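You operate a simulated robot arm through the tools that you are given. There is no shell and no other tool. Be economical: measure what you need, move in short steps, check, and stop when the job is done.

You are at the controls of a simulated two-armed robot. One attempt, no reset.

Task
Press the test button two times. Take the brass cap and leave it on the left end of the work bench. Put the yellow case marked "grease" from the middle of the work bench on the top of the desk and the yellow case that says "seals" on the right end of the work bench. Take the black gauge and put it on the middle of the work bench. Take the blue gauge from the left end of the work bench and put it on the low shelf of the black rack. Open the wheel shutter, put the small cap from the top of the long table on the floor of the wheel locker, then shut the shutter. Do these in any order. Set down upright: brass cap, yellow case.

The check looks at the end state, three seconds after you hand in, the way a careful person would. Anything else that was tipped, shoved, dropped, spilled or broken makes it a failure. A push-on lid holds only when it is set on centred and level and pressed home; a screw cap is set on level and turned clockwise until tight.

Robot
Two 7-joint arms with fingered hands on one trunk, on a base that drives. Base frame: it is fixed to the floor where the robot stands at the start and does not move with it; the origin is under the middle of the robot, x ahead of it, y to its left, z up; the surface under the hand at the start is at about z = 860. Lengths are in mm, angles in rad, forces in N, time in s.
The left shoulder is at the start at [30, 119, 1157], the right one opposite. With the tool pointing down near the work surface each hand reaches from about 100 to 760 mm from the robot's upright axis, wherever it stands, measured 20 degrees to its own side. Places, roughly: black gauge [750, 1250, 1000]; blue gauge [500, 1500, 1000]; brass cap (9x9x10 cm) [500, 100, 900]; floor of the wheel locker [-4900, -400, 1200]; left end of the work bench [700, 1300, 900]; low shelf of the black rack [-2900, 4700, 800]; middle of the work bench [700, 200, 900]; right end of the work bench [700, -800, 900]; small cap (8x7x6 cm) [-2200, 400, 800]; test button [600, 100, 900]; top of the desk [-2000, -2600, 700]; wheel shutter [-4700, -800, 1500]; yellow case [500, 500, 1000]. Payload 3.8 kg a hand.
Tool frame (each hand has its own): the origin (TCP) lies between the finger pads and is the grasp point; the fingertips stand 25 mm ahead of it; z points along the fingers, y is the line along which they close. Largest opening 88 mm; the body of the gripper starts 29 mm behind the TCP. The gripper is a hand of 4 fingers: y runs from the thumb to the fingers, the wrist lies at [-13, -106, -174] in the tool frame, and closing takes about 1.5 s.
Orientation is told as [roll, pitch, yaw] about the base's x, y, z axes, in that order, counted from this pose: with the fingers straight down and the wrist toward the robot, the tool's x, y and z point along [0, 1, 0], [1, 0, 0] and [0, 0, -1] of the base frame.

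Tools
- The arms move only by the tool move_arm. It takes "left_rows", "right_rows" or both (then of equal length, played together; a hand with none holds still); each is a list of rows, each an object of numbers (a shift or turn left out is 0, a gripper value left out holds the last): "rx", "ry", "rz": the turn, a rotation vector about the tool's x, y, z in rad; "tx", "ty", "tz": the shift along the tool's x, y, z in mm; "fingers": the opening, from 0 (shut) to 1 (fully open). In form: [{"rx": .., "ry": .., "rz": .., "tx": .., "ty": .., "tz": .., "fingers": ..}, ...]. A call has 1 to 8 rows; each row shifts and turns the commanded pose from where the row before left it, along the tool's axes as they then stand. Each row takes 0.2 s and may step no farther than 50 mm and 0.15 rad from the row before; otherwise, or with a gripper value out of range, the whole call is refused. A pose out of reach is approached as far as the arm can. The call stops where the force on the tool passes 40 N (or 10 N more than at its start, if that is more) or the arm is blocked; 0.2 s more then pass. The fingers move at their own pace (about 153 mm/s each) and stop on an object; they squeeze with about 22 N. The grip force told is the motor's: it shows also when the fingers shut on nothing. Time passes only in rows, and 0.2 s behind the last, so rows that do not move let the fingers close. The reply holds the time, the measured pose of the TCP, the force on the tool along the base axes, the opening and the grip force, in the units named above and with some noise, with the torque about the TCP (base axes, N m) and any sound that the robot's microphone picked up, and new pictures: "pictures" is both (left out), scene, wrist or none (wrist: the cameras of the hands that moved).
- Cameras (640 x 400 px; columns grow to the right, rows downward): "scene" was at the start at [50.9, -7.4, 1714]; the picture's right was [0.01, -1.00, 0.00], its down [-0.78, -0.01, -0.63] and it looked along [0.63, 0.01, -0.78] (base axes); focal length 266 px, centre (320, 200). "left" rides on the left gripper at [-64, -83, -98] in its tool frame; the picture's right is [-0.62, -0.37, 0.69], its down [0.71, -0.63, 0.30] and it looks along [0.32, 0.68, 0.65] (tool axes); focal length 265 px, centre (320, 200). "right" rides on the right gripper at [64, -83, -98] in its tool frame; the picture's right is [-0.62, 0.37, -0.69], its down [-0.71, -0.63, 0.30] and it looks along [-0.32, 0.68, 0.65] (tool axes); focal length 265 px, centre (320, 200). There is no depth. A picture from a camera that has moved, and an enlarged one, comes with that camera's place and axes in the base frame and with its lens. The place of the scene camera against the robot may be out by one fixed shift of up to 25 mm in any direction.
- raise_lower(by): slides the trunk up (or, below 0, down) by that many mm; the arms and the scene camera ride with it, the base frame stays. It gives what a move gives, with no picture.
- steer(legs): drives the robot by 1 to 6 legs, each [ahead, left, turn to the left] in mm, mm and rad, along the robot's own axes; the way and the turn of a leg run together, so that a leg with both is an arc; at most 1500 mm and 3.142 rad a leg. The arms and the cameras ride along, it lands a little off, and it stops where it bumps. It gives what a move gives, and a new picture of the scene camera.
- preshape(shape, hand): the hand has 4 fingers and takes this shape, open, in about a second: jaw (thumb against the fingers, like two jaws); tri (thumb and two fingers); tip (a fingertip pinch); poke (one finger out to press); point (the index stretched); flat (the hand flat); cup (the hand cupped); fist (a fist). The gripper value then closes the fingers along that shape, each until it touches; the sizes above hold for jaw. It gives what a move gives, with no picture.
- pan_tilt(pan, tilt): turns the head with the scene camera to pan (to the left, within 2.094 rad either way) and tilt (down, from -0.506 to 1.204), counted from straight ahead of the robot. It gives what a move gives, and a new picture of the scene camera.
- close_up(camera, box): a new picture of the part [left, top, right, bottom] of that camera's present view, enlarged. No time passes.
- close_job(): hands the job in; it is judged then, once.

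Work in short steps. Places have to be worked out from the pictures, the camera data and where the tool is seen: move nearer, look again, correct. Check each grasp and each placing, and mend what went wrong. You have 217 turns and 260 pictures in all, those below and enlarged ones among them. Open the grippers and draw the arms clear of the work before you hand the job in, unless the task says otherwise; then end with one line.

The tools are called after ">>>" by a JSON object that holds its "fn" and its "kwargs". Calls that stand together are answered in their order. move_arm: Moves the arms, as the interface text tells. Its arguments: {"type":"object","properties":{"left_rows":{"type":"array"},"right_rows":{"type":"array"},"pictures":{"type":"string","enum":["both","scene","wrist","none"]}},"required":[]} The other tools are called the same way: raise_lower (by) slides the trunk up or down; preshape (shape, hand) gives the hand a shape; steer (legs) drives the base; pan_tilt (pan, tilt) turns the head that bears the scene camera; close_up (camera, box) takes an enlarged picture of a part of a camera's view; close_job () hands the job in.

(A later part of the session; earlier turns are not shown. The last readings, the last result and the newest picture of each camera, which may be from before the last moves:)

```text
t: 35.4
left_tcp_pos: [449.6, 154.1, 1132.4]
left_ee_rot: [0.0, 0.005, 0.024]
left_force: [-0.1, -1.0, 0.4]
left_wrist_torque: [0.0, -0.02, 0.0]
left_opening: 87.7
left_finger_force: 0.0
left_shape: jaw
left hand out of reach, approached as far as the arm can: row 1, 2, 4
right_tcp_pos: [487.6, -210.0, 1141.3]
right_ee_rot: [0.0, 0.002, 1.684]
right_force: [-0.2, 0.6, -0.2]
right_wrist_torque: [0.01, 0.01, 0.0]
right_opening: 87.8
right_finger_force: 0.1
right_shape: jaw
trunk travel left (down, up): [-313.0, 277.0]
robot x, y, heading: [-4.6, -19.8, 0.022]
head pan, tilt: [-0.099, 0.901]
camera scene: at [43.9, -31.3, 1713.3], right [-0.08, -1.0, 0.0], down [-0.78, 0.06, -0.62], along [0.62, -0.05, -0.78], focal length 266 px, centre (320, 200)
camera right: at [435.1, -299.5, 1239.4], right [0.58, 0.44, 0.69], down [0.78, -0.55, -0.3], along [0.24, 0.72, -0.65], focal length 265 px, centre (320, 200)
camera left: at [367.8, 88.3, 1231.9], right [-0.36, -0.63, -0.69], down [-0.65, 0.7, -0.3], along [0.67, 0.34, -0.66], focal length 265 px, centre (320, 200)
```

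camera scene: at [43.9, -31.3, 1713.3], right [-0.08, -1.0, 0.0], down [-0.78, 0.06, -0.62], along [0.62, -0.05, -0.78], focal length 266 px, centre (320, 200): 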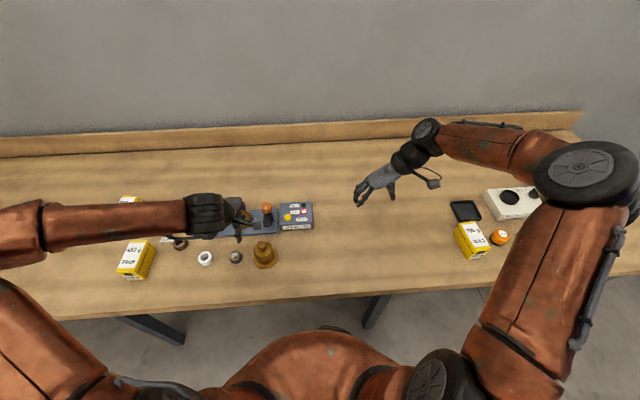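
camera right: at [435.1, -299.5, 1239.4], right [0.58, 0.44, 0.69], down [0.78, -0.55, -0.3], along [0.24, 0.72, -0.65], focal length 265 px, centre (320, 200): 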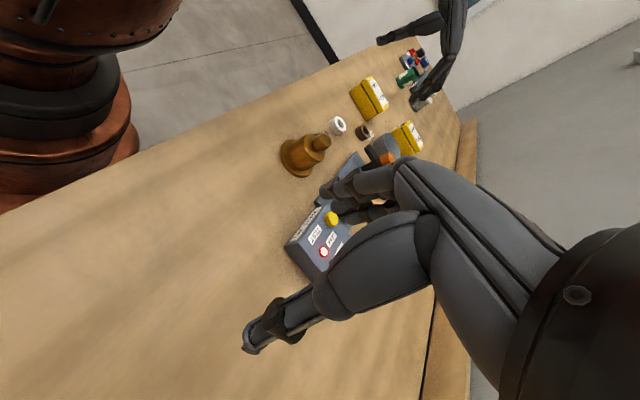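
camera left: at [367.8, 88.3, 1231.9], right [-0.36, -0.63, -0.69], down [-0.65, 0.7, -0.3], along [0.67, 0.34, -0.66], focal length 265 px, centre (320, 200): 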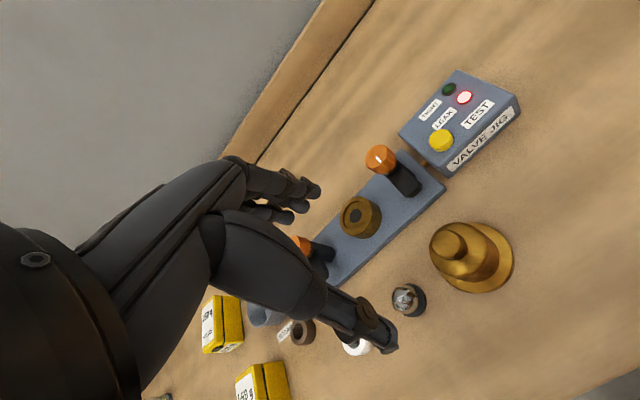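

Cap sits at ≈(470,127). Move over it and lower to z≈1000.

>>> {"fn": "move_arm", "kwargs": {"left_rows": [{"tx": -7, "ty": 5.5, "tz": 33}, {"tx": -7, "ty": 5.5, "tz": 33}, {"tx": -7, "ty": 5.5, "tz": 33}, {"tx": -7, "ty": 5.5, "tz": 33}], "pictures": "both"}}

>>> {"fn": "close_up", "kwargs": {"camera": "scene", "box": [180, 180, 340, 280]}}

```text
t: 36.4
left_tcp_pos: [474.2, 127.0, 1001.5]
left_ee_rot: [-0.002, 0.001, 0.019]
left_force: [-0.5, -1.0, -0.5]
left_wrist_torque: [0.03, -0.03, 0.01]
left_opening: 87.5
left_finger_force: 0.0
left_shape: jaw
right_tcp_pos: [488.5, -210.4, 1141.5]
right_ee_rot: [-0.001, 0.001, 1.682]
right_force: [-0.3, 0.2, 0.7]
right_wrist_torque: [-0.03, 0.0, 0.0]
right_opening: 87.8
right_finger_force: 0.1
right_shape: jaw
trunk travel left (down, up): [-313.0, 277.0]
robot x, y, heading: [-6.4, -18.7, 0.023]
head pan, tilt: [-0.099, 0.901]
camera scene: at [43.9, -31.6, 1713.3], right [-0.08, -1.0, 0.0], down [-0.78, 0.06, -0.62], along [0.62, -0.05, -0.78], focal length 266 px, centre (320, 200)
camera left: at [393.1, 62.0, 1100.2], right [-0.36, -0.63, -0.69], down [-0.65, 0.7, -0.3], along [0.68, 0.34, -0.65], focal length 265 px, centre (320, 200)
```

scene: 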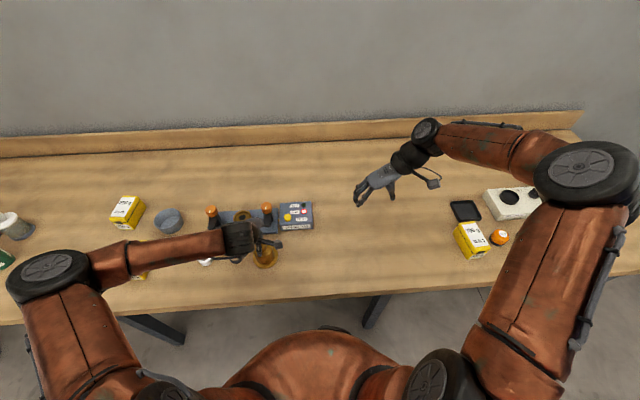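
left: 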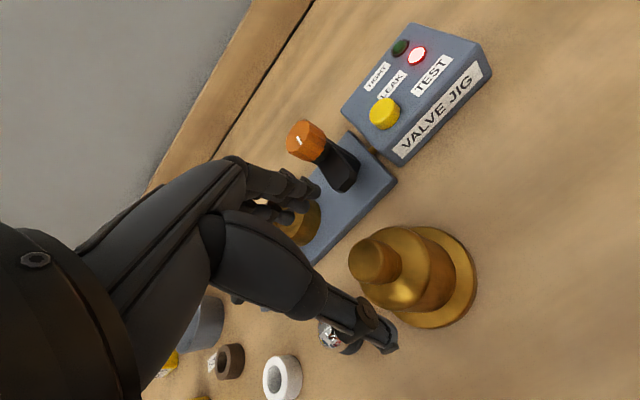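

```text
4.00 times, centred on (260, 230) of scene
camera zoom: at [43.9, -31.6, 1713.3], right [-0.08, -1.0, 0.0], down [-0.78, 0.06, -0.62], along [0.62, -0.05, -0.78], focal length 1066 px, centre (560, 80)
```

zoom: 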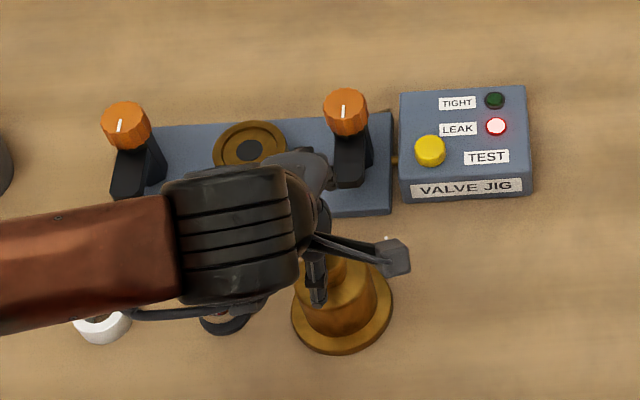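

Cap centre (470,126), TCP at (474,127). Descend to z≈933 and grip the body.

>>> {"fn": "move_arm", "kwargs": {"left_rows": [{"ty": -3, "tz": 25}, {"tz": 25}, {"tz": 18}, {"fingers": 0}, {}, {}, {}, {}], "pictures": "wrist"}}

```text
t: 38.2
left_tcp_pos: [467.7, 131.4, 933.5]
left_ee_rot: [-0.001, 0.001, 0.02]
left_force: [-0.4, -0.4, 0.3]
left_wrist_torque: [-0.02, 0.04, -0.03]
left_opening: 56.5
left_finger_force: 22.7
left_shape: jaw
left hand out of reach, approached as far as the arm can: row 3
right_tcp_pos: [488.5, -209.8, 1141.0]
right_ee_rot: [-0.001, 0.0, 1.682]
right_force: [-0.3, 0.2, -0.1]
right_wrist_torque: [-0.02, 0.02, 0.03]
right_opening: 88.1
right_finger_force: 0.0
right_shape: jaw
trunk travel left (down, up): [-313.0, 277.0]
robot x, y, heading: [-7.3, -17.8, 0.022]
head pan, tilt: [-0.099, 0.901]
camera left: at [386.4, 66.3, 1034.2], right [-0.36, -0.63, -0.69], down [-0.65, 0.7, -0.31], along [0.68, 0.34, -0.66], focal length 265 px, centre (320, 200)
```

left: 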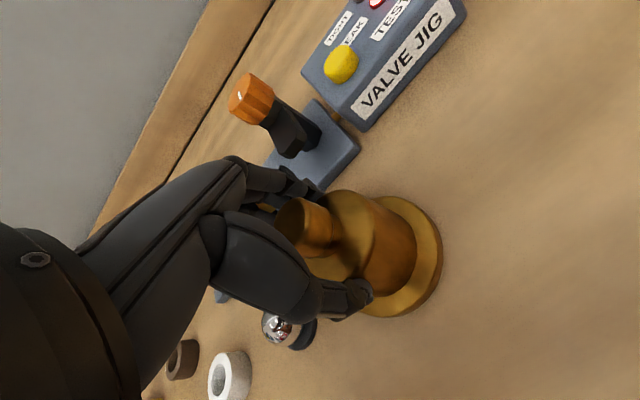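

Gripped at 56 mm. Lift 150 mm and check.

>>> {"fn": "move_arm", "kwargs": {"left_rows": [{"tz": -20}, {"tz": -40}, {"tz": -45}, {"tz": -45}, {}], "pictures": "wrist"}}

>>> {"fn": "pan_tilt", "kwargs": {"pan": 0.9, "tilt": 0.6}}

```text
t: 39.4
left_tcp_pos: [471.6, 133.4, 1085.7]
left_ee_rot: [-0.002, 0.002, 0.022]
left_force: [-0.2, 0.3, -3.8]
left_wrist_torque: [-0.03, 0.0, 0.0]
left_opening: 55.2
left_finger_force: 21.7
left_shape: jaw
right_tcp_pos: [489.9, -209.0, 1141.5]
right_ee_rot: [0.001, 0.0, 1.683]
right_force: [0.8, 1.0, 0.3]
right_wrist_torque: [-0.02, 0.01, 0.0]
right_opening: 88.0
right_finger_force: 0.1
right_shape: jaw
trunk travel left (down, up): [-313.0, 277.0]
robot x, y, heading: [-5.8, -12.9, 0.027]
head pan, tilt: [-0.099, 0.901]
camera left: at [389.7, 67.9, 1184.3], right [-0.36, -0.63, -0.69], down [-0.65, 0.7, -0.3], along [0.67, 0.34, -0.66], focal length 265 px, centre (320, 200)
```

left: 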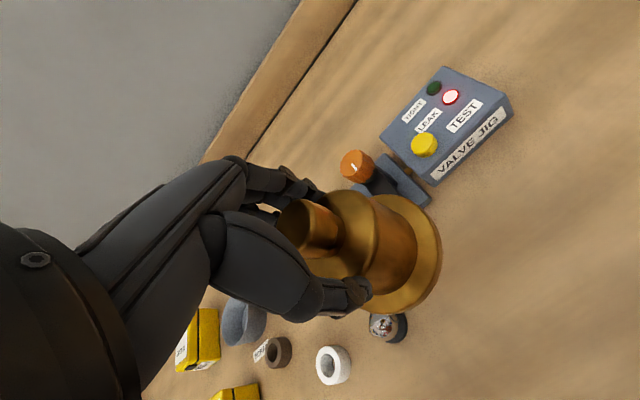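

```text
t: 40.7
left_tcp_pos: [469.9, 133.5, 1084.9]
left_ee_rot: [-0.001, 0.001, 0.023]
left_force: [-0.6, -0.1, -2.5]
left_wrist_torque: [-0.01, 0.02, 0.0]
left_opening: 55.2
left_finger_force: 21.7
left_shape: jaw
right_tcp_pos: [488.6, -210.1, 1141.2]
right_ee_rot: [0.001, 0.001, 1.683]
right_force: [0.5, 0.2, -1.3]
right_wrist_torque: [0.02, -0.01, 0.02]
right_opening: 87.7
right_finger_force: 0.0
right_shape: jaw
trunk travel left (down, up): [-313.0, 277.0]
robot x, y, heading: [-7.6, -16.4, 0.021]
head pan, tilt: [0.901, 0.6]
camera scene: at [21.7, 44.6, 1738.1], right [0.8, -0.6, 0.0], down [-0.34, -0.45, -0.82], along [0.5, 0.66, -0.57], focal length 266 px, centre (320, 200)
```

scene: 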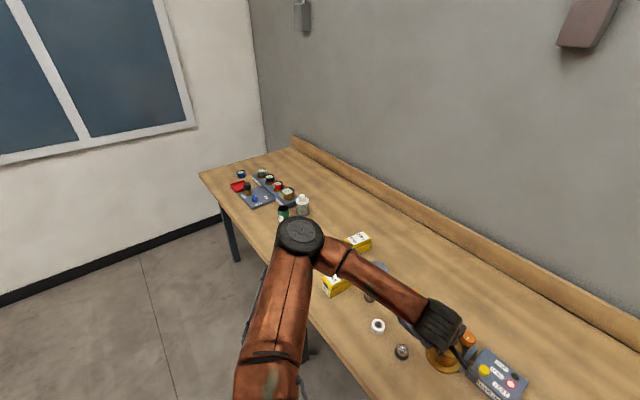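

Cap is held upright. Raise a little and drive left ~1050 mm, correcting heading.

>>> {"fn": "move_arm", "kwargs": {"left_rows": [{"tz": -40}, {"tz": -40}], "pictures": "none"}}

>>> {"fn": "steer", "kwargs": {"legs": [[0, 0, -0.022], [0, 1050, 0]]}}

>>> {"fn": "pan_tilt", "kwargs": {"pan": 0.3, "tilt": 0.85}}

```text
t: 41.3
left_tcp_pos: [470.1, 132.7, 1165.5]
left_ee_rot: [-0.003, 0.001, 0.02]
left_force: [0.5, 0.5, -3.2]
left_wrist_torque: [0.01, 0.04, 0.02]
left_opening: 55.3
left_finger_force: 21.7
left_shape: jaw
right_tcp_pos: [489.3, -210.2, 1142.3]
right_ee_rot: [0.001, 0.0, 1.684]
right_force: [-0.4, 0.7, -0.4]
right_wrist_torque: [0.0, 0.0, 0.0]
right_opening: 88.0
right_finger_force: 0.2
right_shape: jaw
trunk travel left (down, up): [-313.0, 277.0]
robot x, y, heading: [-9.3, -17.2, 0.019]
head pan, tilt: [0.901, 0.6]
```

```text
t: 47.1
left_tcp_pos: [468.7, 1187.3, 1163.6]
left_ee_rot: [-0.003, 0.003, 0.008]
left_force: [0.5, 0.0, -2.8]
left_wrist_torque: [0.01, 0.02, -0.02]
left_opening: 54.9
left_finger_force: 21.3
left_shape: jaw
right_tcp_pos: [482.4, 845.3, 1142.3]
right_ee_rot: [-0.001, 0.0, 1.669]
right_force: [-0.1, 0.0, 0.1]
right_wrist_torque: [-0.03, 0.02, -0.01]
right_opening: 87.8
right_finger_force: 0.1
right_shape: jaw
trunk travel left (down, up): [-313.0, 277.0]
robot x, y, heading: [-9.9, 1045.2, 0.009]
head pan, tilt: [0.901, 0.6]
camera scene: at [17.9, 1106.7, 1738.1], right [0.79, -0.61, 0.0], down [-0.35, -0.45, -0.82], along [0.51, 0.65, -0.57], focal length 266 px, centre (320, 200)
```

scene: 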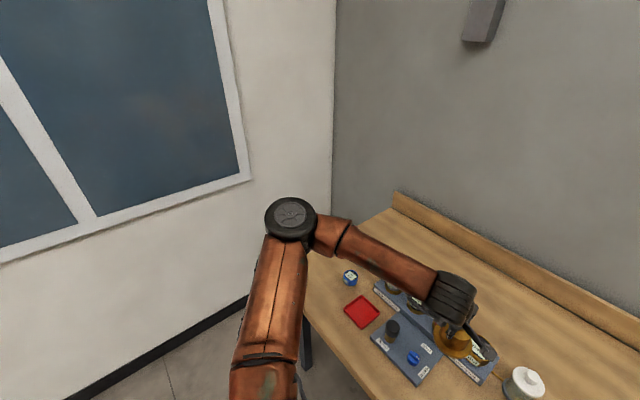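

```text
t: 48.1
left_tcp_pos: [469.1, 1188.3, 1163.8]
left_ee_rot: [-0.002, 0.0, 0.007]
left_force: [0.0, 0.5, -3.8]
left_wrist_torque: [0.04, 0.05, 0.02]
left_opening: 55.2
left_finger_force: 22.0
left_shape: jaw
right_tcp_pos: [481.7, 845.3, 1141.0]
right_ee_rot: [-0.001, 0.0, 1.668]
right_force: [0.0, 0.0, 0.6]
right_wrist_torque: [0.0, 0.03, 0.0]
right_opening: 88.0
right_finger_force: 0.2
right_shape: jaw
trunk travel left (down, up): [-313.0, 277.0]
robot x, y, heading: [-9.0, 1044.5, 0.008]
head pan, tilt: [0.3, 0.85]
camera scene: at [38.1, 1060.5, 1717.2], right [0.3, -0.95, 0.0], down [-0.72, -0.23, -0.66], along [0.63, 0.2, -0.75], focal length 266 px, centre (320, 200)
```

scene: 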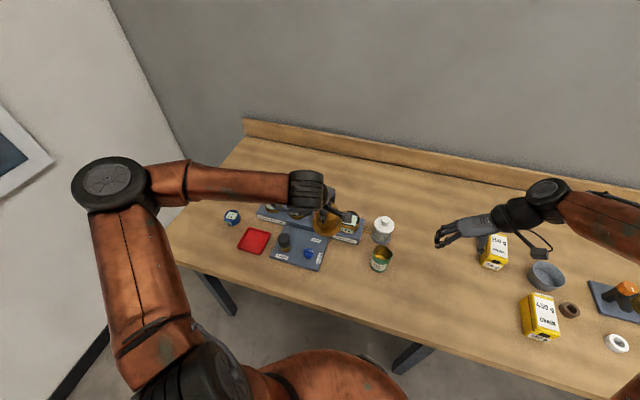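

Enlarge the left-end area.

>>> {"fn": "close_up", "kwargs": {"camera": "scene", "box": [210, 170, 410, 295]}}

>>> {"fn": "close_up", "kwargs": {"camera": "left", "box": [0, 0, 640, 400]}}

```text
3.20 times, centred on (310, 232) of scene
camera zoom: at [38.1, 1060.5, 1717.2], right [0.3, -0.95, 0.0], down [-0.72, -0.23, -0.66], along [0.63, 0.2, -0.75], focal length 852 px, centre (352, 96)
```

zoom: 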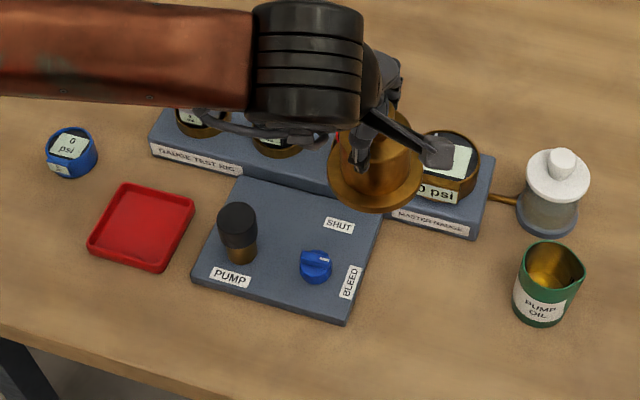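

```text
1.00 times, centred on (320, 200) of left (not enlarged: the box is as wide or as high as the picture)
camera zoom: at [386.6, 1123.6, 1262.8], right [-0.37, -0.62, -0.69], down [-0.64, 0.71, -0.3], along [0.68, 0.33, -0.66], focal length 265 px, centre (320, 200)
```

zoom: 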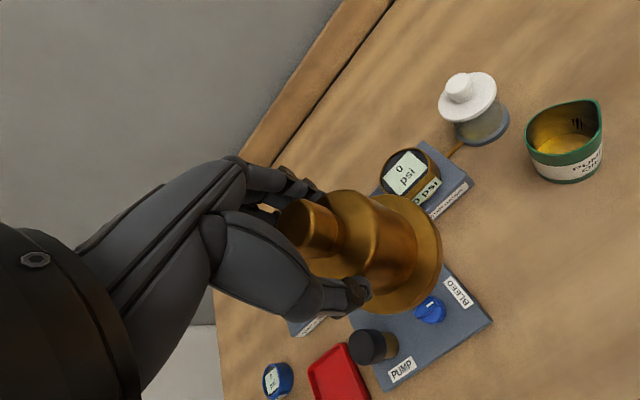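

Blue gauge ≈(543,1579); free spot for the cap is front-left at ≈(430,1615). Drive left 430 mm.

>>> {"fn": "steer", "kwargs": {"legs": [[0, 430, -0.008]]}}

>>> {"fn": "move_arm", "kwargs": {"left_rows": [{"tz": 40, "ty": -15}, {"tz": 40, "ty": -15}, {"tz": 40, "ty": -10}], "pictures": "both"}}

```text
t: 50.8
left_tcp_pos: [468.8, 1613.6, 1163.7]
left_ee_rot: [0.0, 0.003, -0.002]
left_force: [0.9, -0.6, -3.2]
left_wrist_torque: [0.01, 0.01, -0.02]
left_opening: 55.4
left_finger_force: 22.5
left_shape: jaw
right_tcp_pos: [477.6, 1271.0, 1141.5]
right_ee_rot: [-0.002, 0.0, 1.658]
right_force: [0.4, -0.2, 0.2]
right_wrist_torque: [-0.03, 0.02, 0.0]
right_opening: 88.0
right_finger_force: 0.0
right_shape: jaw
trunk travel left (down, up): [-313.0, 277.0]
robot x, y, heading: [-12.1, 1475.6, -0.002]
head pan, tilt: [0.3, 0.85]
camera scene: at [37.0, 1491.4, 1717.2], right [0.29, -0.96, 0.0], down [-0.72, -0.22, -0.66], along [0.63, 0.19, -0.75], focal length 266 px, centre (320, 200)
```

scene: 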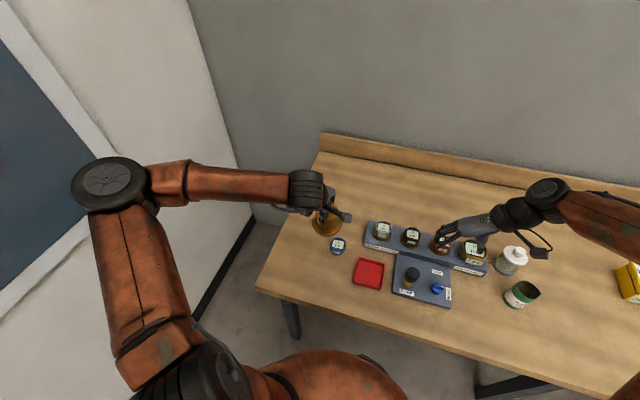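

```text
t: 51.5
left_tcp_pos: [424.3, 1616.9, 1042.6]
left_ee_rot: [-0.001, 0.002, -0.005]
left_force: [0.5, -0.1, -3.6]
left_wrist_torque: [0.03, 0.04, -0.05]
left_opening: 55.1
left_finger_force: 22.2
left_shape: jaw
right_tcp_pos: [478.3, 1271.5, 1140.2]
right_ee_rot: [0.001, -0.001, 1.658]
right_force: [0.3, -0.2, 0.6]
right_wrist_torque: [-0.05, -0.03, 0.0]
right_opening: 88.2
right_finger_force: 0.1
right_shape: jaw
trunk travel left (down, up): [-313.0, 277.0]
robot x, y, heading: [-9.5, 1480.1, -0.0]
head pan, tilt: [0.3, 0.85]
camera scene: at [37.4, 1490.8, 1717.2], right [0.29, -0.96, 0.0], down [-0.72, -0.22, -0.66], along [0.63, 0.19, -0.75], focal length 266 px, centre (320, 200)
camera left: at [342.5, 1553.6, 1141.7], right [-0.37, -0.62, -0.69], down [-0.63, 0.72, -0.31], along [0.68, 0.32, -0.66], focal length 265 px, centre (320, 200)
```

scene: 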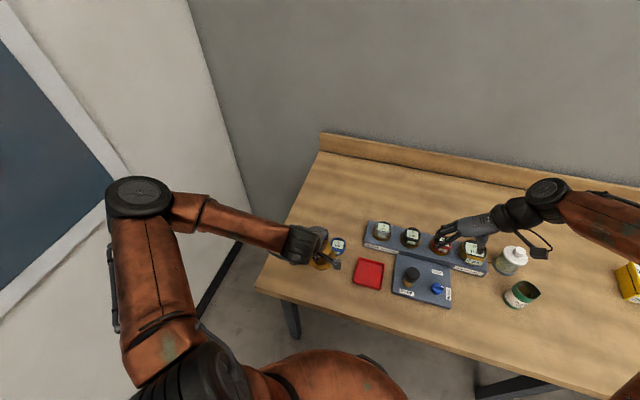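
left: 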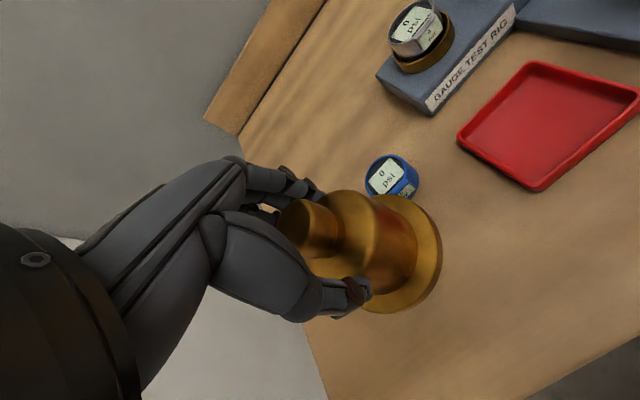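

Clear of the blue gauge and edges. Lower to contact (expected z≈933).

>>> {"fn": "move_arm", "kwargs": {"left_rows": [{"tz": 40}, {"tz": 40}, {"tz": 20}, {"tz": 5}, {"tz": 3}, {"tz": 2}], "pictures": "none"}}

```text
t: 53.0
left_tcp_pos: [429.2, 1616.6, 934.4]
left_ee_rot: [-0.001, -0.004, -0.004]
left_force: [1.5, 3.5, 17.1]
left_wrist_torque: [0.11, 0.37, -0.02]
left_opening: 56.3
left_finger_force: 22.0
left_shape: jaw
right_tcp_pos: [475.9, 1270.8, 1142.0]
right_ee_rot: [0.001, 0.002, 1.658]
right_force: [0.1, 0.2, -0.1]
right_wrist_torque: [-0.02, 0.0, -0.04]
right_opening: 88.0
right_finger_force: 0.1
right_shape: jaw
trunk travel left (down, up): [-313.0, 277.0]
robot x, y, heading: [-10.6, 1478.2, -0.003]
head pan, tilt: [0.3, 0.85]
```

Contact at 934; release and rise.

>>> {"fn": "move_arm", "kwargs": {"left_rows": [{"tz": -1, "fingers": 1}, {}, {}, {}, {"tz": -25}, {"tz": -45}, {"tz": -45}, {"tz": -45}], "pictures": "both"}}

>>> {"fn": "close_up", "kwargs": {"camera": "scene", "box": [300, 190, 540, 330]}}

```text
t: 54.8
left_tcp_pos: [427.7, 1613.4, 1094.2]
left_ee_rot: [-0.001, 0.002, -0.004]
left_force: [0.4, -0.2, 0.0]
left_wrist_torque: [-0.03, 0.01, 0.02]
left_opening: 88.0
left_finger_force: 0.1
left_shape: jaw
right_tcp_pos: [477.6, 1270.6, 1140.5]
right_ee_rot: [-0.001, 0.0, 1.659]
right_force: [0.1, 0.6, 0.7]
right_wrist_torque: [0.01, 0.0, 0.01]
right_opening: 87.9
right_finger_force: 0.1
right_shape: jaw
trunk travel left (down, up): [-313.0, 277.0]
robot x, y, heading: [-14.0, 1475.9, -0.001]
head pan, tilt: [0.3, 0.85]
camera scene: at [35.8, 1490.1, 1717.3], right [0.29, -0.96, 0.0], down [-0.72, -0.22, -0.66], along [0.63, 0.19, -0.75], focal length 266 px, centre (320, 200)
camera left: at [346.0, 1548.8, 1193.9], right [-0.37, -0.62, -0.69], down [-0.63, 0.72, -0.3], along [0.68, 0.32, -0.66], focal length 265 px, centre (320, 200)
```

scene: 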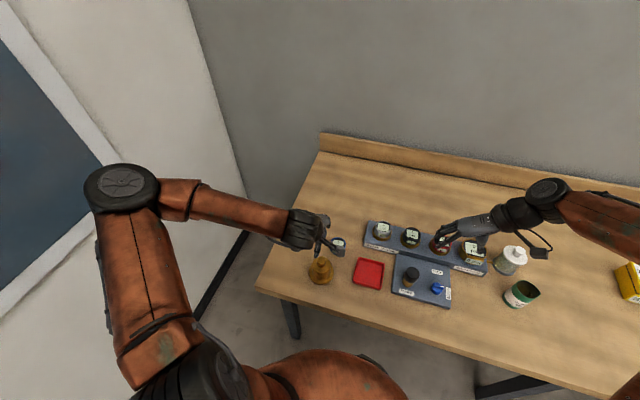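
left: 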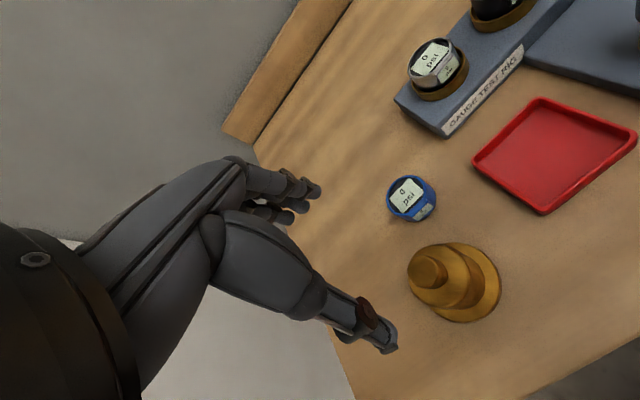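

```text
2.67 times, centred on (420, 260) of scene
camera zoom: at [35.8, 1490.1, 1717.3], right [0.29, -0.96, 0.0], down [-0.72, -0.22, -0.66], along [0.63, 0.19, -0.75], focal length 710 px, centre (53, 40)
```

zoom: 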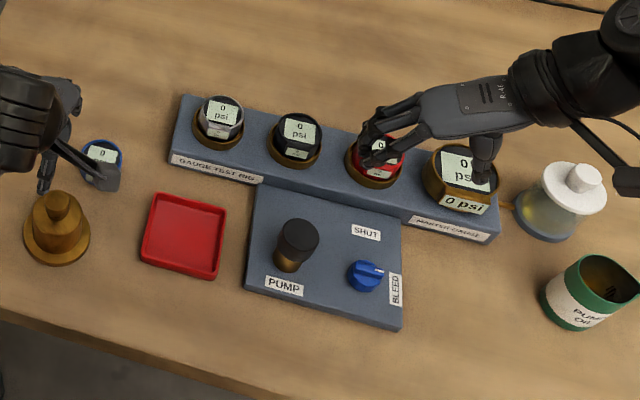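

Brass cap is placed. Next, blue gauge at ≈(540,1585): approach with the left hand yawed +0.75 to keep the wrist clear of the cap.

>>> {"fn": "move_arm", "kwargs": {"left_rows": [{"ty": 37, "tx": -9}, {"ty": 37, "tx": -9}, {"ty": 37, "tx": -9}, {"rz": -0.15, "tz": 17}, {"rz": -0.15, "tz": 17}, {"rz": -0.15, "tz": 17}, {"rz": -0.15, "tz": 17}, {"rz": -0.15, "tz": 17}], "pictures": "both"}}

>>> {"fn": "close_up", "kwargs": {"camera": "scene", "box": [270, 190, 430, 290]}}

```text
t: 56.5
left_tcp_pos: [483.1, 1677.8, 1017.3]
left_ee_rot: [-0.003, 0.001, 0.746]
left_force: [0.8, 0.0, 0.2]
left_wrist_torque: [0.01, -0.01, 0.01]
left_opening: 88.0
left_finger_force: 0.1
left_shape: jaw
left hand out of reach, approached as far as the arm can: row 3, 4, 5, 6, 7, 8
right_tcp_pos: [477.8, 1271.0, 1140.5]
right_ee_rot: [0.0, 0.0, 1.658]
right_force: [0.0, 0.3, 0.1]
right_wrist_torque: [0.01, -0.03, 0.01]
right_opening: 88.0
right_finger_force: 0.1
right_shape: jaw
trunk travel left (down, up): [-313.0, 277.0]
robot x, y, heading: [-13.2, 1475.8, -0.006]
head pan, tilt: [0.3, 0.85]
camera scene: at [36.7, 1490.9, 1717.2], right [0.29, -0.96, 0.0], down [-0.72, -0.22, -0.66], along [0.63, 0.19, -0.75], focal length 266 px, centre (320, 200)
camera left: at [465.7, 1575.0, 1116.3], right [0.15, -0.71, -0.69], down [-0.95, 0.09, -0.3], along [0.28, 0.7, -0.66], focal length 265 px, centre (320, 200)
```

scene: 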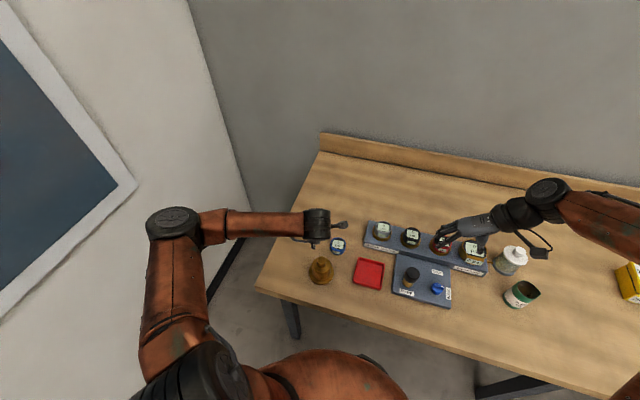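
left: 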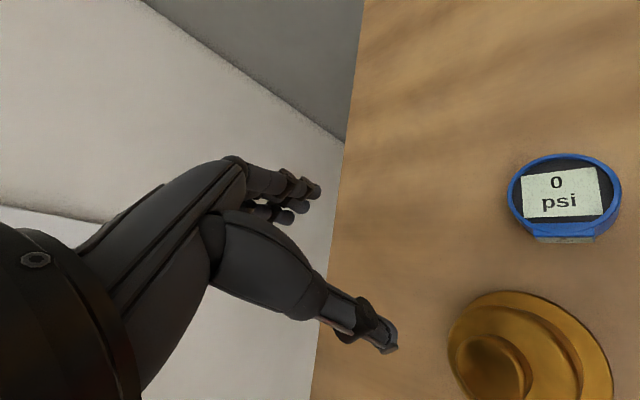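

```text
4.00 times, centred on (350, 240) of scene
camera zoom: at [36.7, 1490.9, 1717.2], right [0.29, -0.96, 0.0], down [-0.72, -0.22, -0.66], along [0.63, 0.19, -0.75], focal length 1066 px, centre (200, 40)
```

zoom: 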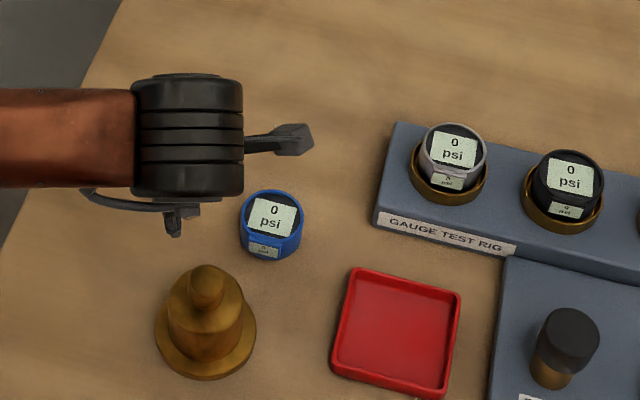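

The left arm can't reach with that yaw; instead I'll use the right hand (already yawed +90°). Raise the left hand, shift the base left 120 mm.

>>> {"fn": "move_arm", "kwargs": {"left_rows": [{"tz": -40, "rz": 0.15}, {"tz": -40, "rz": 0.15}, {"tz": -30, "rz": 0.15}, {"rz": 0.15}, {"rz": 0.15}, {"ty": -40}, {"ty": -40}], "pictures": "none"}}

>>> {"fn": "steer", "kwargs": {"legs": [[0, 125, 0]]}}

```text
t: 58.1
left_tcp_pos: [403.8, 1677.8, 1124.3]
left_ee_rot: [-0.002, 0.001, -0.006]
left_force: [-1.0, 0.6, 0.2]
left_wrist_torque: [-0.01, -0.02, 0.01]
left_opening: 87.8
left_finger_force: 0.0
left_shape: jaw
right_tcp_pos: [476.7, 1269.8, 1140.7]
right_ee_rot: [0.001, -0.001, 1.657]
right_force: [0.0, -0.6, -0.5]
right_wrist_torque: [0.01, -0.02, 0.0]
right_opening: 87.9
right_finger_force: 0.1
right_shape: jaw
trunk travel left (down, up): [-313.0, 277.0]
robot x, y, heading: [-15.1, 1476.0, 0.002]
head pan, tilt: [0.3, 0.85]
```

```text
t: 59.4
left_tcp_pos: [404.6, 1803.0, 1124.0]
left_ee_rot: [-0.001, 0.0, -0.003]
left_force: [0.2, 0.4, 0.1]
left_wrist_torque: [0.0, 0.01, -0.01]
left_opening: 87.8
left_finger_force: 0.1
left_shape: jaw
right_tcp_pos: [477.5, 1396.0, 1140.9]
right_ee_rot: [-0.001, 0.001, 1.658]
right_force: [-0.3, 0.5, -0.1]
right_wrist_torque: [0.0, -0.02, 0.01]
right_opening: 87.8
right_finger_force: 0.0
right_shape: jaw
trunk travel left (down, up): [-313.0, 277.0]
robot x, y, heading: [-17.1, 1603.8, -0.005]
head pan, tilt: [0.3, 0.85]
camera scene: at [37.0, 1615.8, 1717.2], right [0.29, -0.96, 0.0], down [-0.72, -0.22, -0.66], along [0.63, 0.19, -0.75], focal length 266 px, centre (320, 200)
```

scene: 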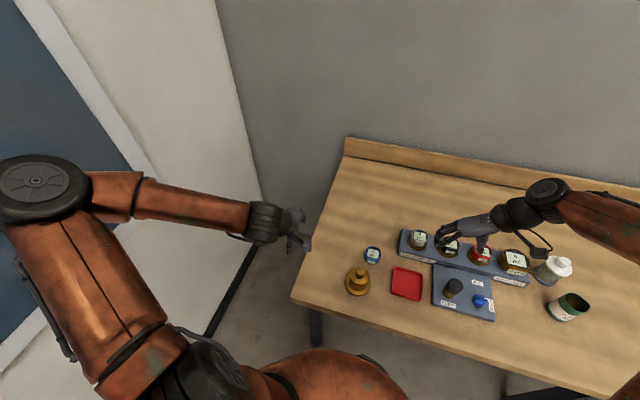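

Blue gauge at ≈(539,1584). Bring the right hand above it.

>>> {"fn": "move_arm", "kwargs": {"right_rows": [{"tx": -15.5, "ty": 36.4, "tz": 10}, {"tx": -15.5, "ty": 36.4, "tz": 20}, {"tx": -15.5, "ty": 36.4, "tz": 28}, {"tx": -15.5, "ty": 36.4, "tz": 28}, {"tx": -15.5, "ty": 36.4, "tz": 28}], "pictures": "wrist"}}

>>> {"fn": "close_up", "kwargs": {"camera": "scene", "box": [320, 200, 480, 300]}}

```text
t: 60.6
left_tcp_pos: [406.3, 1803.2, 1123.5]
left_ee_rot: [-0.005, 0.002, -0.003]
left_force: [-0.3, 0.2, 0.8]
left_wrist_torque: [0.0, 0.02, -0.01]
left_opening: 87.8
left_finger_force: 0.2
left_shape: jaw
right_tcp_pos: [537.0, 1585.1, 1027.6]
right_ee_rot: [0.0, 0.003, 1.658]
right_force: [-0.5, -0.1, -0.1]
right_wrist_torque: [-0.02, -0.02, 0.01]
right_opening: 87.8
right_finger_force: 0.1
right_shape: jaw
trunk travel left (down, up): [-313.0, 277.0]
robot x, y, heading: [-12.6, 1604.3, -0.001]
head pan, tilt: [0.3, 0.85]
camera right: at [481.5, 1498.1, 1126.0], right [0.59, 0.42, 0.69], down [0.77, -0.57, -0.3], along [0.26, 0.71, -0.66], focal length 265 px, centre (320, 200)
```

right: 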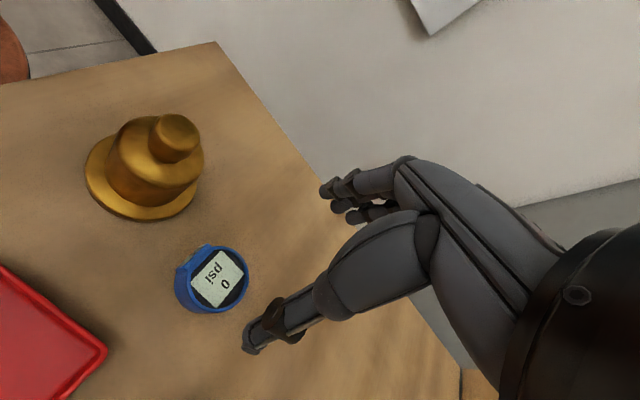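

```text
4.00 times, centred on (400, 250) of scene
camera zoom: at [37.8, 1616.9, 1717.2], right [0.29, -0.96, 0.0], down [-0.72, -0.22, -0.66], along [0.63, 0.19, -0.75], focal length 1066 px, centre (0, 0)
```

zoom: 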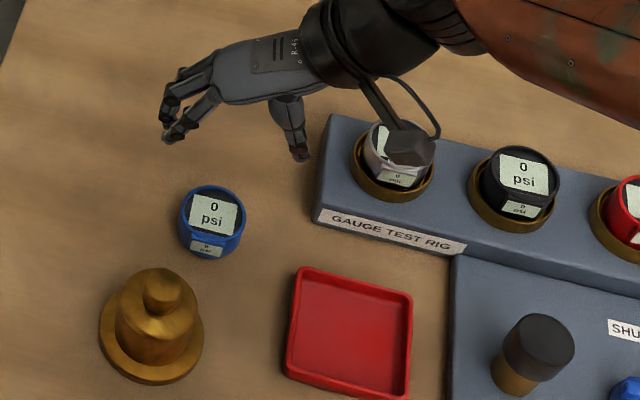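

Gauge confirmed at (539,1585), Ø≈62. Descend to z≈890 and close.

>>> {"fn": "move_arm", "kwargs": {"right_rows": [{"tz": 40}, {"tz": 40}, {"tz": 30}, {"tz": 20}, {"tz": 8}], "pictures": "wrist"}}

```text
t: 61.8
left_tcp_pos: [405.8, 1802.0, 1124.1]
left_ee_rot: [-0.001, 0.002, -0.005]
left_force: [-0.6, -0.5, 0.7]
left_wrist_torque: [0.02, 0.0, 0.03]
left_opening: 87.7
left_finger_force: 0.1
left_shape: jaw
right_tcp_pos: [538.2, 1582.9, 890.0]
right_ee_rot: [0.001, 0.0, 1.657]
right_force: [-1.1, 1.3, -0.8]
right_wrist_torque: [0.01, -0.02, 0.0]
right_opening: 88.0
right_finger_force: 0.1
right_shape: jaw
trunk travel left (down, up): [-313.0, 277.0]
robot x, y, heading: [-10.7, 1601.0, -0.003]
head pan, tilt: [0.3, 0.85]
camera right: at [482.0, 1495.0, 989.2], right [0.59, 0.42, 0.69], down [0.77, -0.57, -0.3], along [0.26, 0.71, -0.65], focal length 265 px, centre (320, 200)
```

right: 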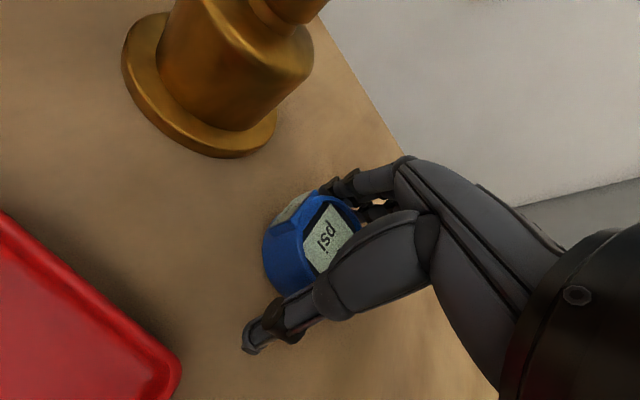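

Gauge is between the fingers. Close and lift.

>>> {"fn": "move_arm", "kwargs": {"right_rows": [{"fingers": 0}, {}, {}, {}, {}, {"tz": -25}, {"tz": -40}, {"tz": -40}], "pictures": "wrist"}}

```text
t: 63.6
left_tcp_pos: [405.1, 1802.0, 1123.7]
left_ee_rot: [-0.001, 0.001, -0.003]
left_force: [-0.7, 0.4, -0.1]
left_wrist_torque: [0.03, 0.03, -0.04]
left_opening: 87.7
left_finger_force: 0.0
left_shape: jaw
right_tcp_pos: [540.0, 1580.8, 994.8]
right_ee_rot: [0.001, 0.0, 1.658]
right_force: [0.5, 0.4, -0.6]
right_wrist_torque: [-0.01, 0.02, 0.01]
right_opening: 47.7
right_finger_force: 22.0
right_shape: jaw
trunk travel left (down, up): [-313.0, 277.0]
robot x, y, heading: [-13.5, 1599.5, -0.005]
head pan, tilt: [0.3, 0.85]
camera right: at [483.5, 1491.5, 1093.5], right [0.59, 0.42, 0.69], down [0.77, -0.57, -0.3], along [0.26, 0.71, -0.65], focal length 265 px, centre (320, 200)
```

right: 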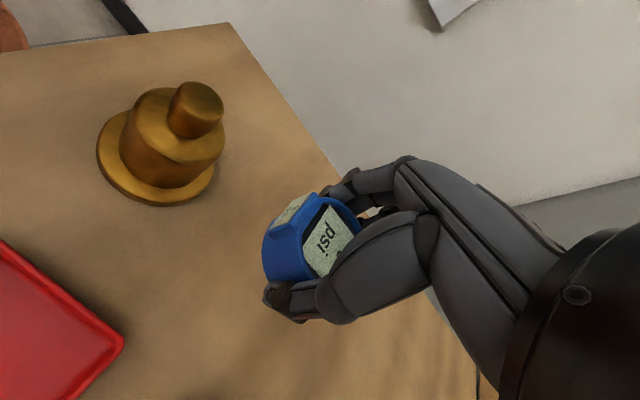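

Blue gauge held. Raise right hand, then drive right 420 mm to fetch the black gauge with the left hand.

>>> {"fn": "move_arm", "kwargs": {"right_rows": [{"tz": -40}, {"tz": -40}, {"tz": -40}, {"tz": -30}], "pictures": "none"}}

>>> {"fn": "steer", "kwargs": {"legs": [[20, -420, 0.005]]}}

>>> {"fn": "close_up", "kwargs": {"camera": "left", "box": [0, 0, 640, 400]}}

```text
t: 64.6
left_tcp_pos: [404.4, 1801.8, 1123.7]
left_ee_rot: [-0.003, 0.002, -0.002]
left_force: [0.6, -0.1, -0.7]
left_wrist_torque: [-0.01, -0.01, 0.02]
left_opening: 87.7
left_finger_force: 0.1
left_shape: jaw
right_tcp_pos: [540.8, 1585.4, 1143.7]
right_ee_rot: [0.002, -0.001, 1.658]
right_force: [-0.3, 0.6, -1.5]
right_wrist_torque: [-0.01, 0.0, 0.04]
right_opening: 48.0
right_finger_force: 21.7
right_shape: jaw
trunk travel left (down, up): [-313.0, 277.0]
robot x, y, heading: [-11.0, 1599.7, 0.001]
head pan, tilt: [0.3, 0.85]
```

```text
t: 67.2
left_tcp_pos: [424.8, 1383.4, 1124.4]
left_ee_rot: [-0.003, 0.003, -0.005]
left_force: [-0.2, -0.9, -0.8]
left_wrist_torque: [-0.02, 0.01, -0.03]
left_opening: 87.7
left_finger_force: 0.2
left_shape: jaw
right_tcp_pos: [562.5, 1166.1, 1144.6]
right_ee_rot: [-0.001, 0.002, 1.656]
right_force: [0.7, -0.8, -1.9]
right_wrist_torque: [-0.02, 0.01, 0.0]
right_opening: 47.9
right_finger_force: 21.7
right_shape: jaw
trunk travel left (down, up): [-313.0, 277.0]
robot x, y, heading: [5.4, 1181.2, 0.001]
head pan, tilt: [0.3, 0.85]
camera scene: at [56.6, 1196.3, 1717.2], right [0.29, -0.96, 0.0], down [-0.72, -0.22, -0.66], along [0.63, 0.19, -0.75], focal length 266 px, centre (320, 200)
```

scene: 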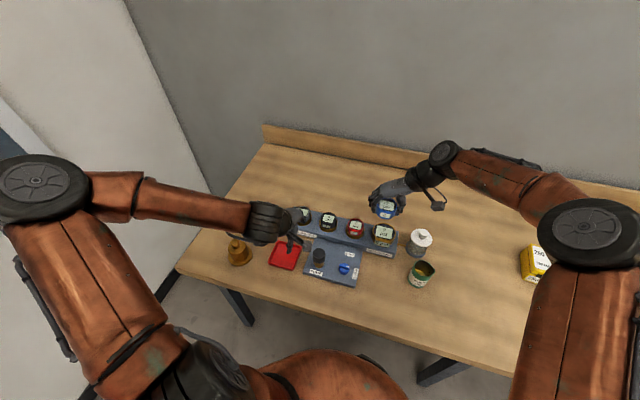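

```text
1.00 times, centred on (320, 200) of left (not enlarged: the box is as wide or as high as the picture)
camera zoom: at [341.6, 1319.4, 1223.2], right [-0.37, -0.62, -0.69], down [-0.63, 0.72, -0.3], along [0.68, 0.32, -0.66], focal length 265 px, centre (320, 200)
```

zoom: 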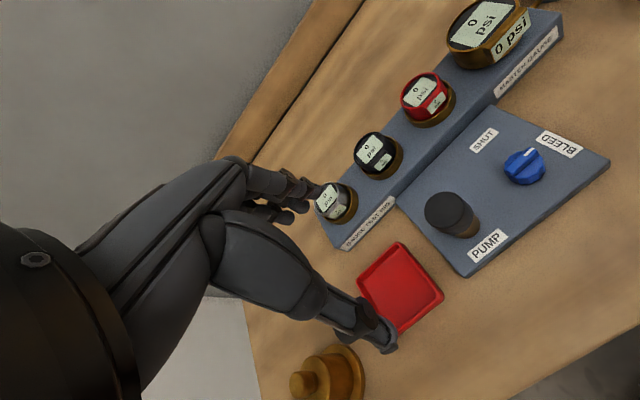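

Black gauge ≈(615,1344), its jaws axis along x is free of neighbours. Move the left hand over it.

>>> {"fn": "move_arm", "kwargs": {"left_rows": [{"tx": -8, "ty": 38}, {"tx": -8, "ty": 38}, {"tx": -8, "ty": 38, "tz": 15}, {"tx": -8, "ty": 38, "tz": 20}, {"tx": -7, "ty": 38, "tz": 20}], "pictures": "both"}}

>>> {"fn": "close_up", "kwargs": {"camera": "scene", "box": [260, 180, 420, 280]}}

```text
t: 68.4
left_tcp_pos: [597.6, 1362.1, 1069.1]
left_ee_rot: [-0.003, 0.001, -0.007]
left_force: [1.0, -0.1, 0.3]
left_wrist_torque: [0.0, 0.04, -0.02]
left_opening: 87.5
left_finger_force: 0.0
left_shape: jaw
left hand out of reach, approached as far as the arm can: row 5
right_tcp_pos: [561.1, 1166.3, 1144.5]
right_ee_rot: [0.0, 0.0, 1.655]
right_force: [-0.5, 0.1, -1.6]
right_wrist_torque: [-0.01, -0.02, -0.02]
right_opening: 47.9
right_finger_force: 21.0
right_shape: jaw
trunk travel left (down, up): [-313.0, 277.0]
robot x, y, heading: [4.2, 1184.0, -0.004]
head pan, tilt: [0.3, 0.85]
camera scene: at [56.2, 1197.5, 1717.3], right [0.29, -0.96, 0.0], down [-0.72, -0.22, -0.66], along [0.63, 0.19, -0.75], focal length 266 px, centre (320, 200)
camera left: at [513.8, 1298.9, 1168.9], right [-0.37, -0.62, -0.69], down [-0.63, 0.72, -0.31], along [0.69, 0.32, -0.65], focal length 265 px, centre (320, 200)
```

scene: 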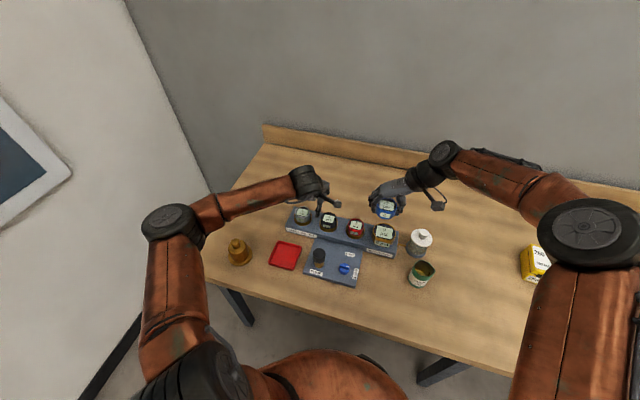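
left: 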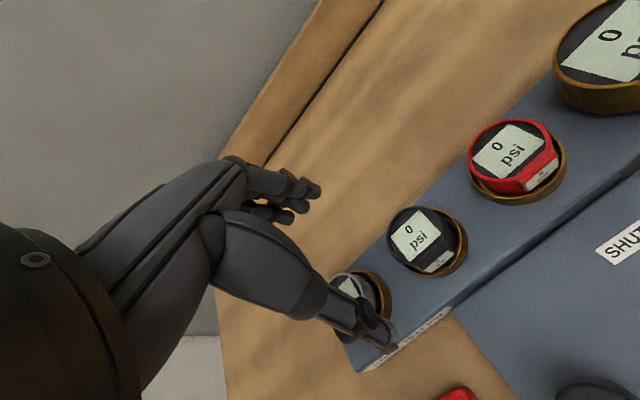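

```text
4.00 times, centred on (340, 230) of scene
camera zoom: at [56.2, 1197.5, 1717.3], right [0.29, -0.96, 0.0], down [-0.72, -0.22, -0.66], along [0.63, 0.19, -0.75], focal length 1066 px, centre (240, 80)
```

zoom: 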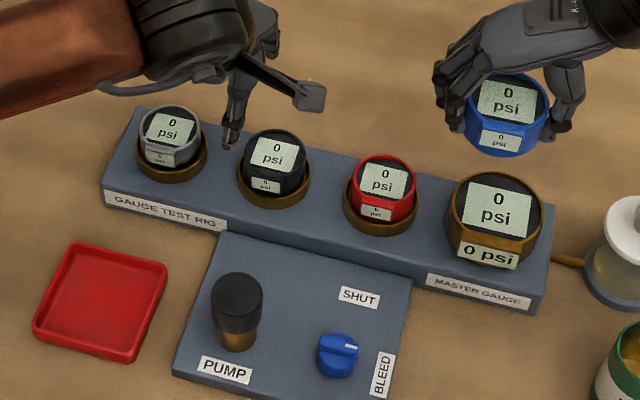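

Zoom the left view to judge how much of the black gauge protrudes from its ring.

>>> {"fn": "close_up", "kwargs": {"camera": "left", "box": [340, 100, 580, 310]}}

```text
1.90 times, centred on (460, 205) of left
camera zoom: at [513.8, 1298.9, 1168.9], right [-0.37, -0.62, -0.69], down [-0.63, 0.72, -0.31], along [0.69, 0.32, -0.65], focal length 506 px, centre (53, 190)
```

zoom: 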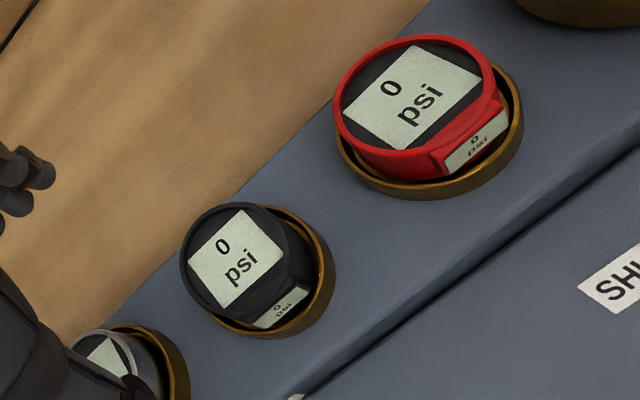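

Target gauge at ≈(627,1347), face z≈925-935. Try moving there.

>>> {"fn": "move_arm", "kwargs": {"left_rows": [{"ty": 15, "tx": -8, "tz": 30}, {"ty": 15, "tx": -8, "tz": 30}, {"tz": 20}], "pictures": "wrist"}}

```text
t: 69.2
left_tcp_pos: [592.7, 1372.4, 994.8]
left_ee_rot: [-0.003, -0.001, -0.006]
left_force: [-0.2, -0.3, -0.3]
left_wrist_torque: [-0.02, -0.01, -0.01]
left_opening: 87.6
left_finger_force: 0.1
left_shape: jaw
left hand out of reach, approached as far as the arm can: row 1, 2, 3
right_tcp_pos: [561.3, 1166.3, 1144.4]
right_ee_rot: [0.001, 0.0, 1.657]
right_force: [-0.4, -0.1, -1.3]
right_wrist_torque: [0.01, -0.02, -0.03]
right_opening: 48.0
right_finger_force: 21.7
right_shape: jaw
trunk travel left (down, up): [-313.0, 277.0]
robot x, y, heading: [5.5, 1179.8, -0.003]
head pan, tilt: [0.3, 0.85]
camera left: at [509.3, 1309.1, 1095.2], right [-0.37, -0.62, -0.69], down [-0.63, 0.72, -0.31], along [0.68, 0.32, -0.66], focal length 265 px, centre (320, 200)
```

left: 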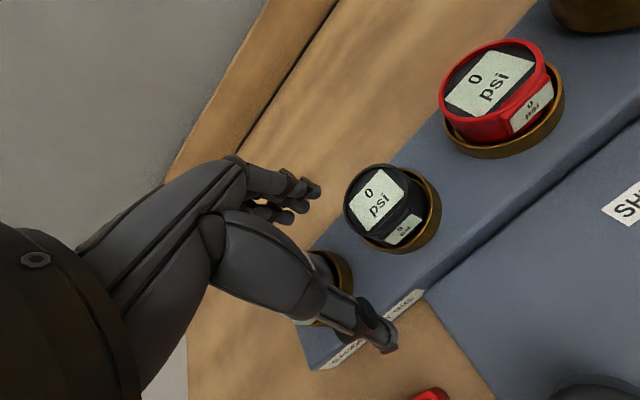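

The reach is limited toward the inside; shift base right 110 mm so the gauge lies more to the left side.

>>> {"fn": "move_arm", "kwargs": {"left_rows": [{"tz": -40}], "pictures": "none"}}

>>> {"fn": "steer", "kwargs": {"legs": [[0, -110, 0.003]]}}

```text
t: 69.6
left_tcp_pos: [592.9, 1373.3, 1037.8]
left_ee_rot: [-0.002, 0.002, -0.005]
left_force: [-0.2, -0.2, 0.2]
left_wrist_torque: [0.01, 0.02, 0.01]
left_opening: 87.5
left_finger_force: 0.1
left_shape: jaw
right_tcp_pos: [560.8, 1166.3, 1144.3]
right_ee_rot: [0.001, -0.001, 1.656]
right_force: [-0.7, -0.9, -1.9]
right_wrist_torque: [-0.01, 0.02, -0.01]
right_opening: 48.0
right_finger_force: 22.1
right_shape: jaw
trunk travel left (down, up): [-313.0, 277.0]
robot x, y, heading: [4.3, 1182.8, -0.002]
head pan, tilt: [0.3, 0.85]
```

```text
t: 70.8
left_tcp_pos: [591.6, 1262.2, 1036.7]
left_ee_rot: [-0.002, 0.003, 0.0]
left_force: [-0.6, 0.0, 0.1]
left_wrist_torque: [0.02, 0.03, 0.01]
left_opening: 87.9
left_finger_force: 0.1
left_shape: jaw
right_tcp_pos: [561.5, 1056.3, 1144.0]
right_ee_rot: [0.0, 0.0, 1.659]
right_force: [-0.4, -0.6, -1.4]
right_wrist_torque: [0.0, 0.0, 0.0]
right_opening: 47.9
right_finger_force: 22.1
right_shape: jaw
trunk travel left (down, up): [-313.0, 277.0]
robot x, y, heading: [9.3, 1073.3, 0.002]
head pan, tilt: [0.3, 0.85]
camera scene: at [56.5, 1084.8, 1717.2], right [0.3, -0.96, 0.0], down [-0.72, -0.22, -0.66], along [0.63, 0.2, -0.75], focal length 266 px, centre (320, 200)
```

scene: 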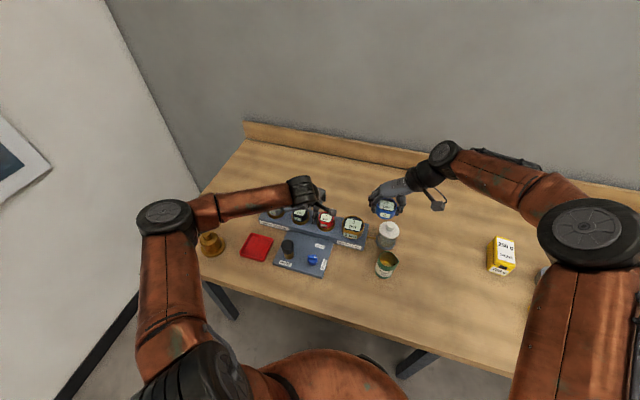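

Now move the left hand to over (627,1347) again.

>>> {"fn": "move_arm", "kwargs": {"left_rows": [{"tx": 40, "ty": 10}, {"tx": 40, "ty": 12}, {"tx": 5, "ty": 13, "tz": 20}, {"tz": 20}], "pictures": "wrist"}}

```text
t: 71.8
left_tcp_pos: [626.9, 1349.9, 996.9]
left_ee_rot: [-0.002, 0.002, -0.001]
left_force: [-0.1, -0.5, 0.1]
left_wrist_torque: [0.0, 0.01, -0.04]
left_opening: 87.7
left_finger_force: 0.1
left_shape: jaw
right_tcp_pos: [560.6, 1057.2, 1143.6]
right_ee_rot: [0.0, 0.0, 1.66]
right_force: [-1.1, -0.3, -1.1]
right_wrist_torque: [0.01, 0.02, 0.0]
right_opening: 47.8
right_finger_force: 22.5
right_shape: jaw
trunk travel left (down, up): [-313.0, 277.0]
robot x, y, heading: [9.6, 1067.1, 0.005]
head pan, tilt: [0.3, 0.85]
camera left: at [543.6, 1285.7, 1095.9], right [-0.37, -0.62, -0.69], down [-0.63, 0.71, -0.3], along [0.68, 0.32, -0.66], focal length 265 px, centre (320, 200)
```

left: 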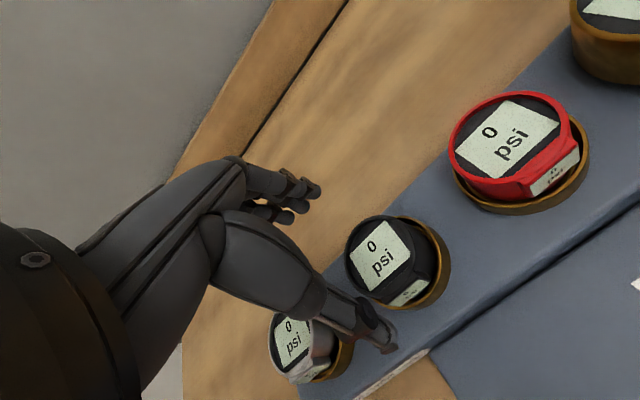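

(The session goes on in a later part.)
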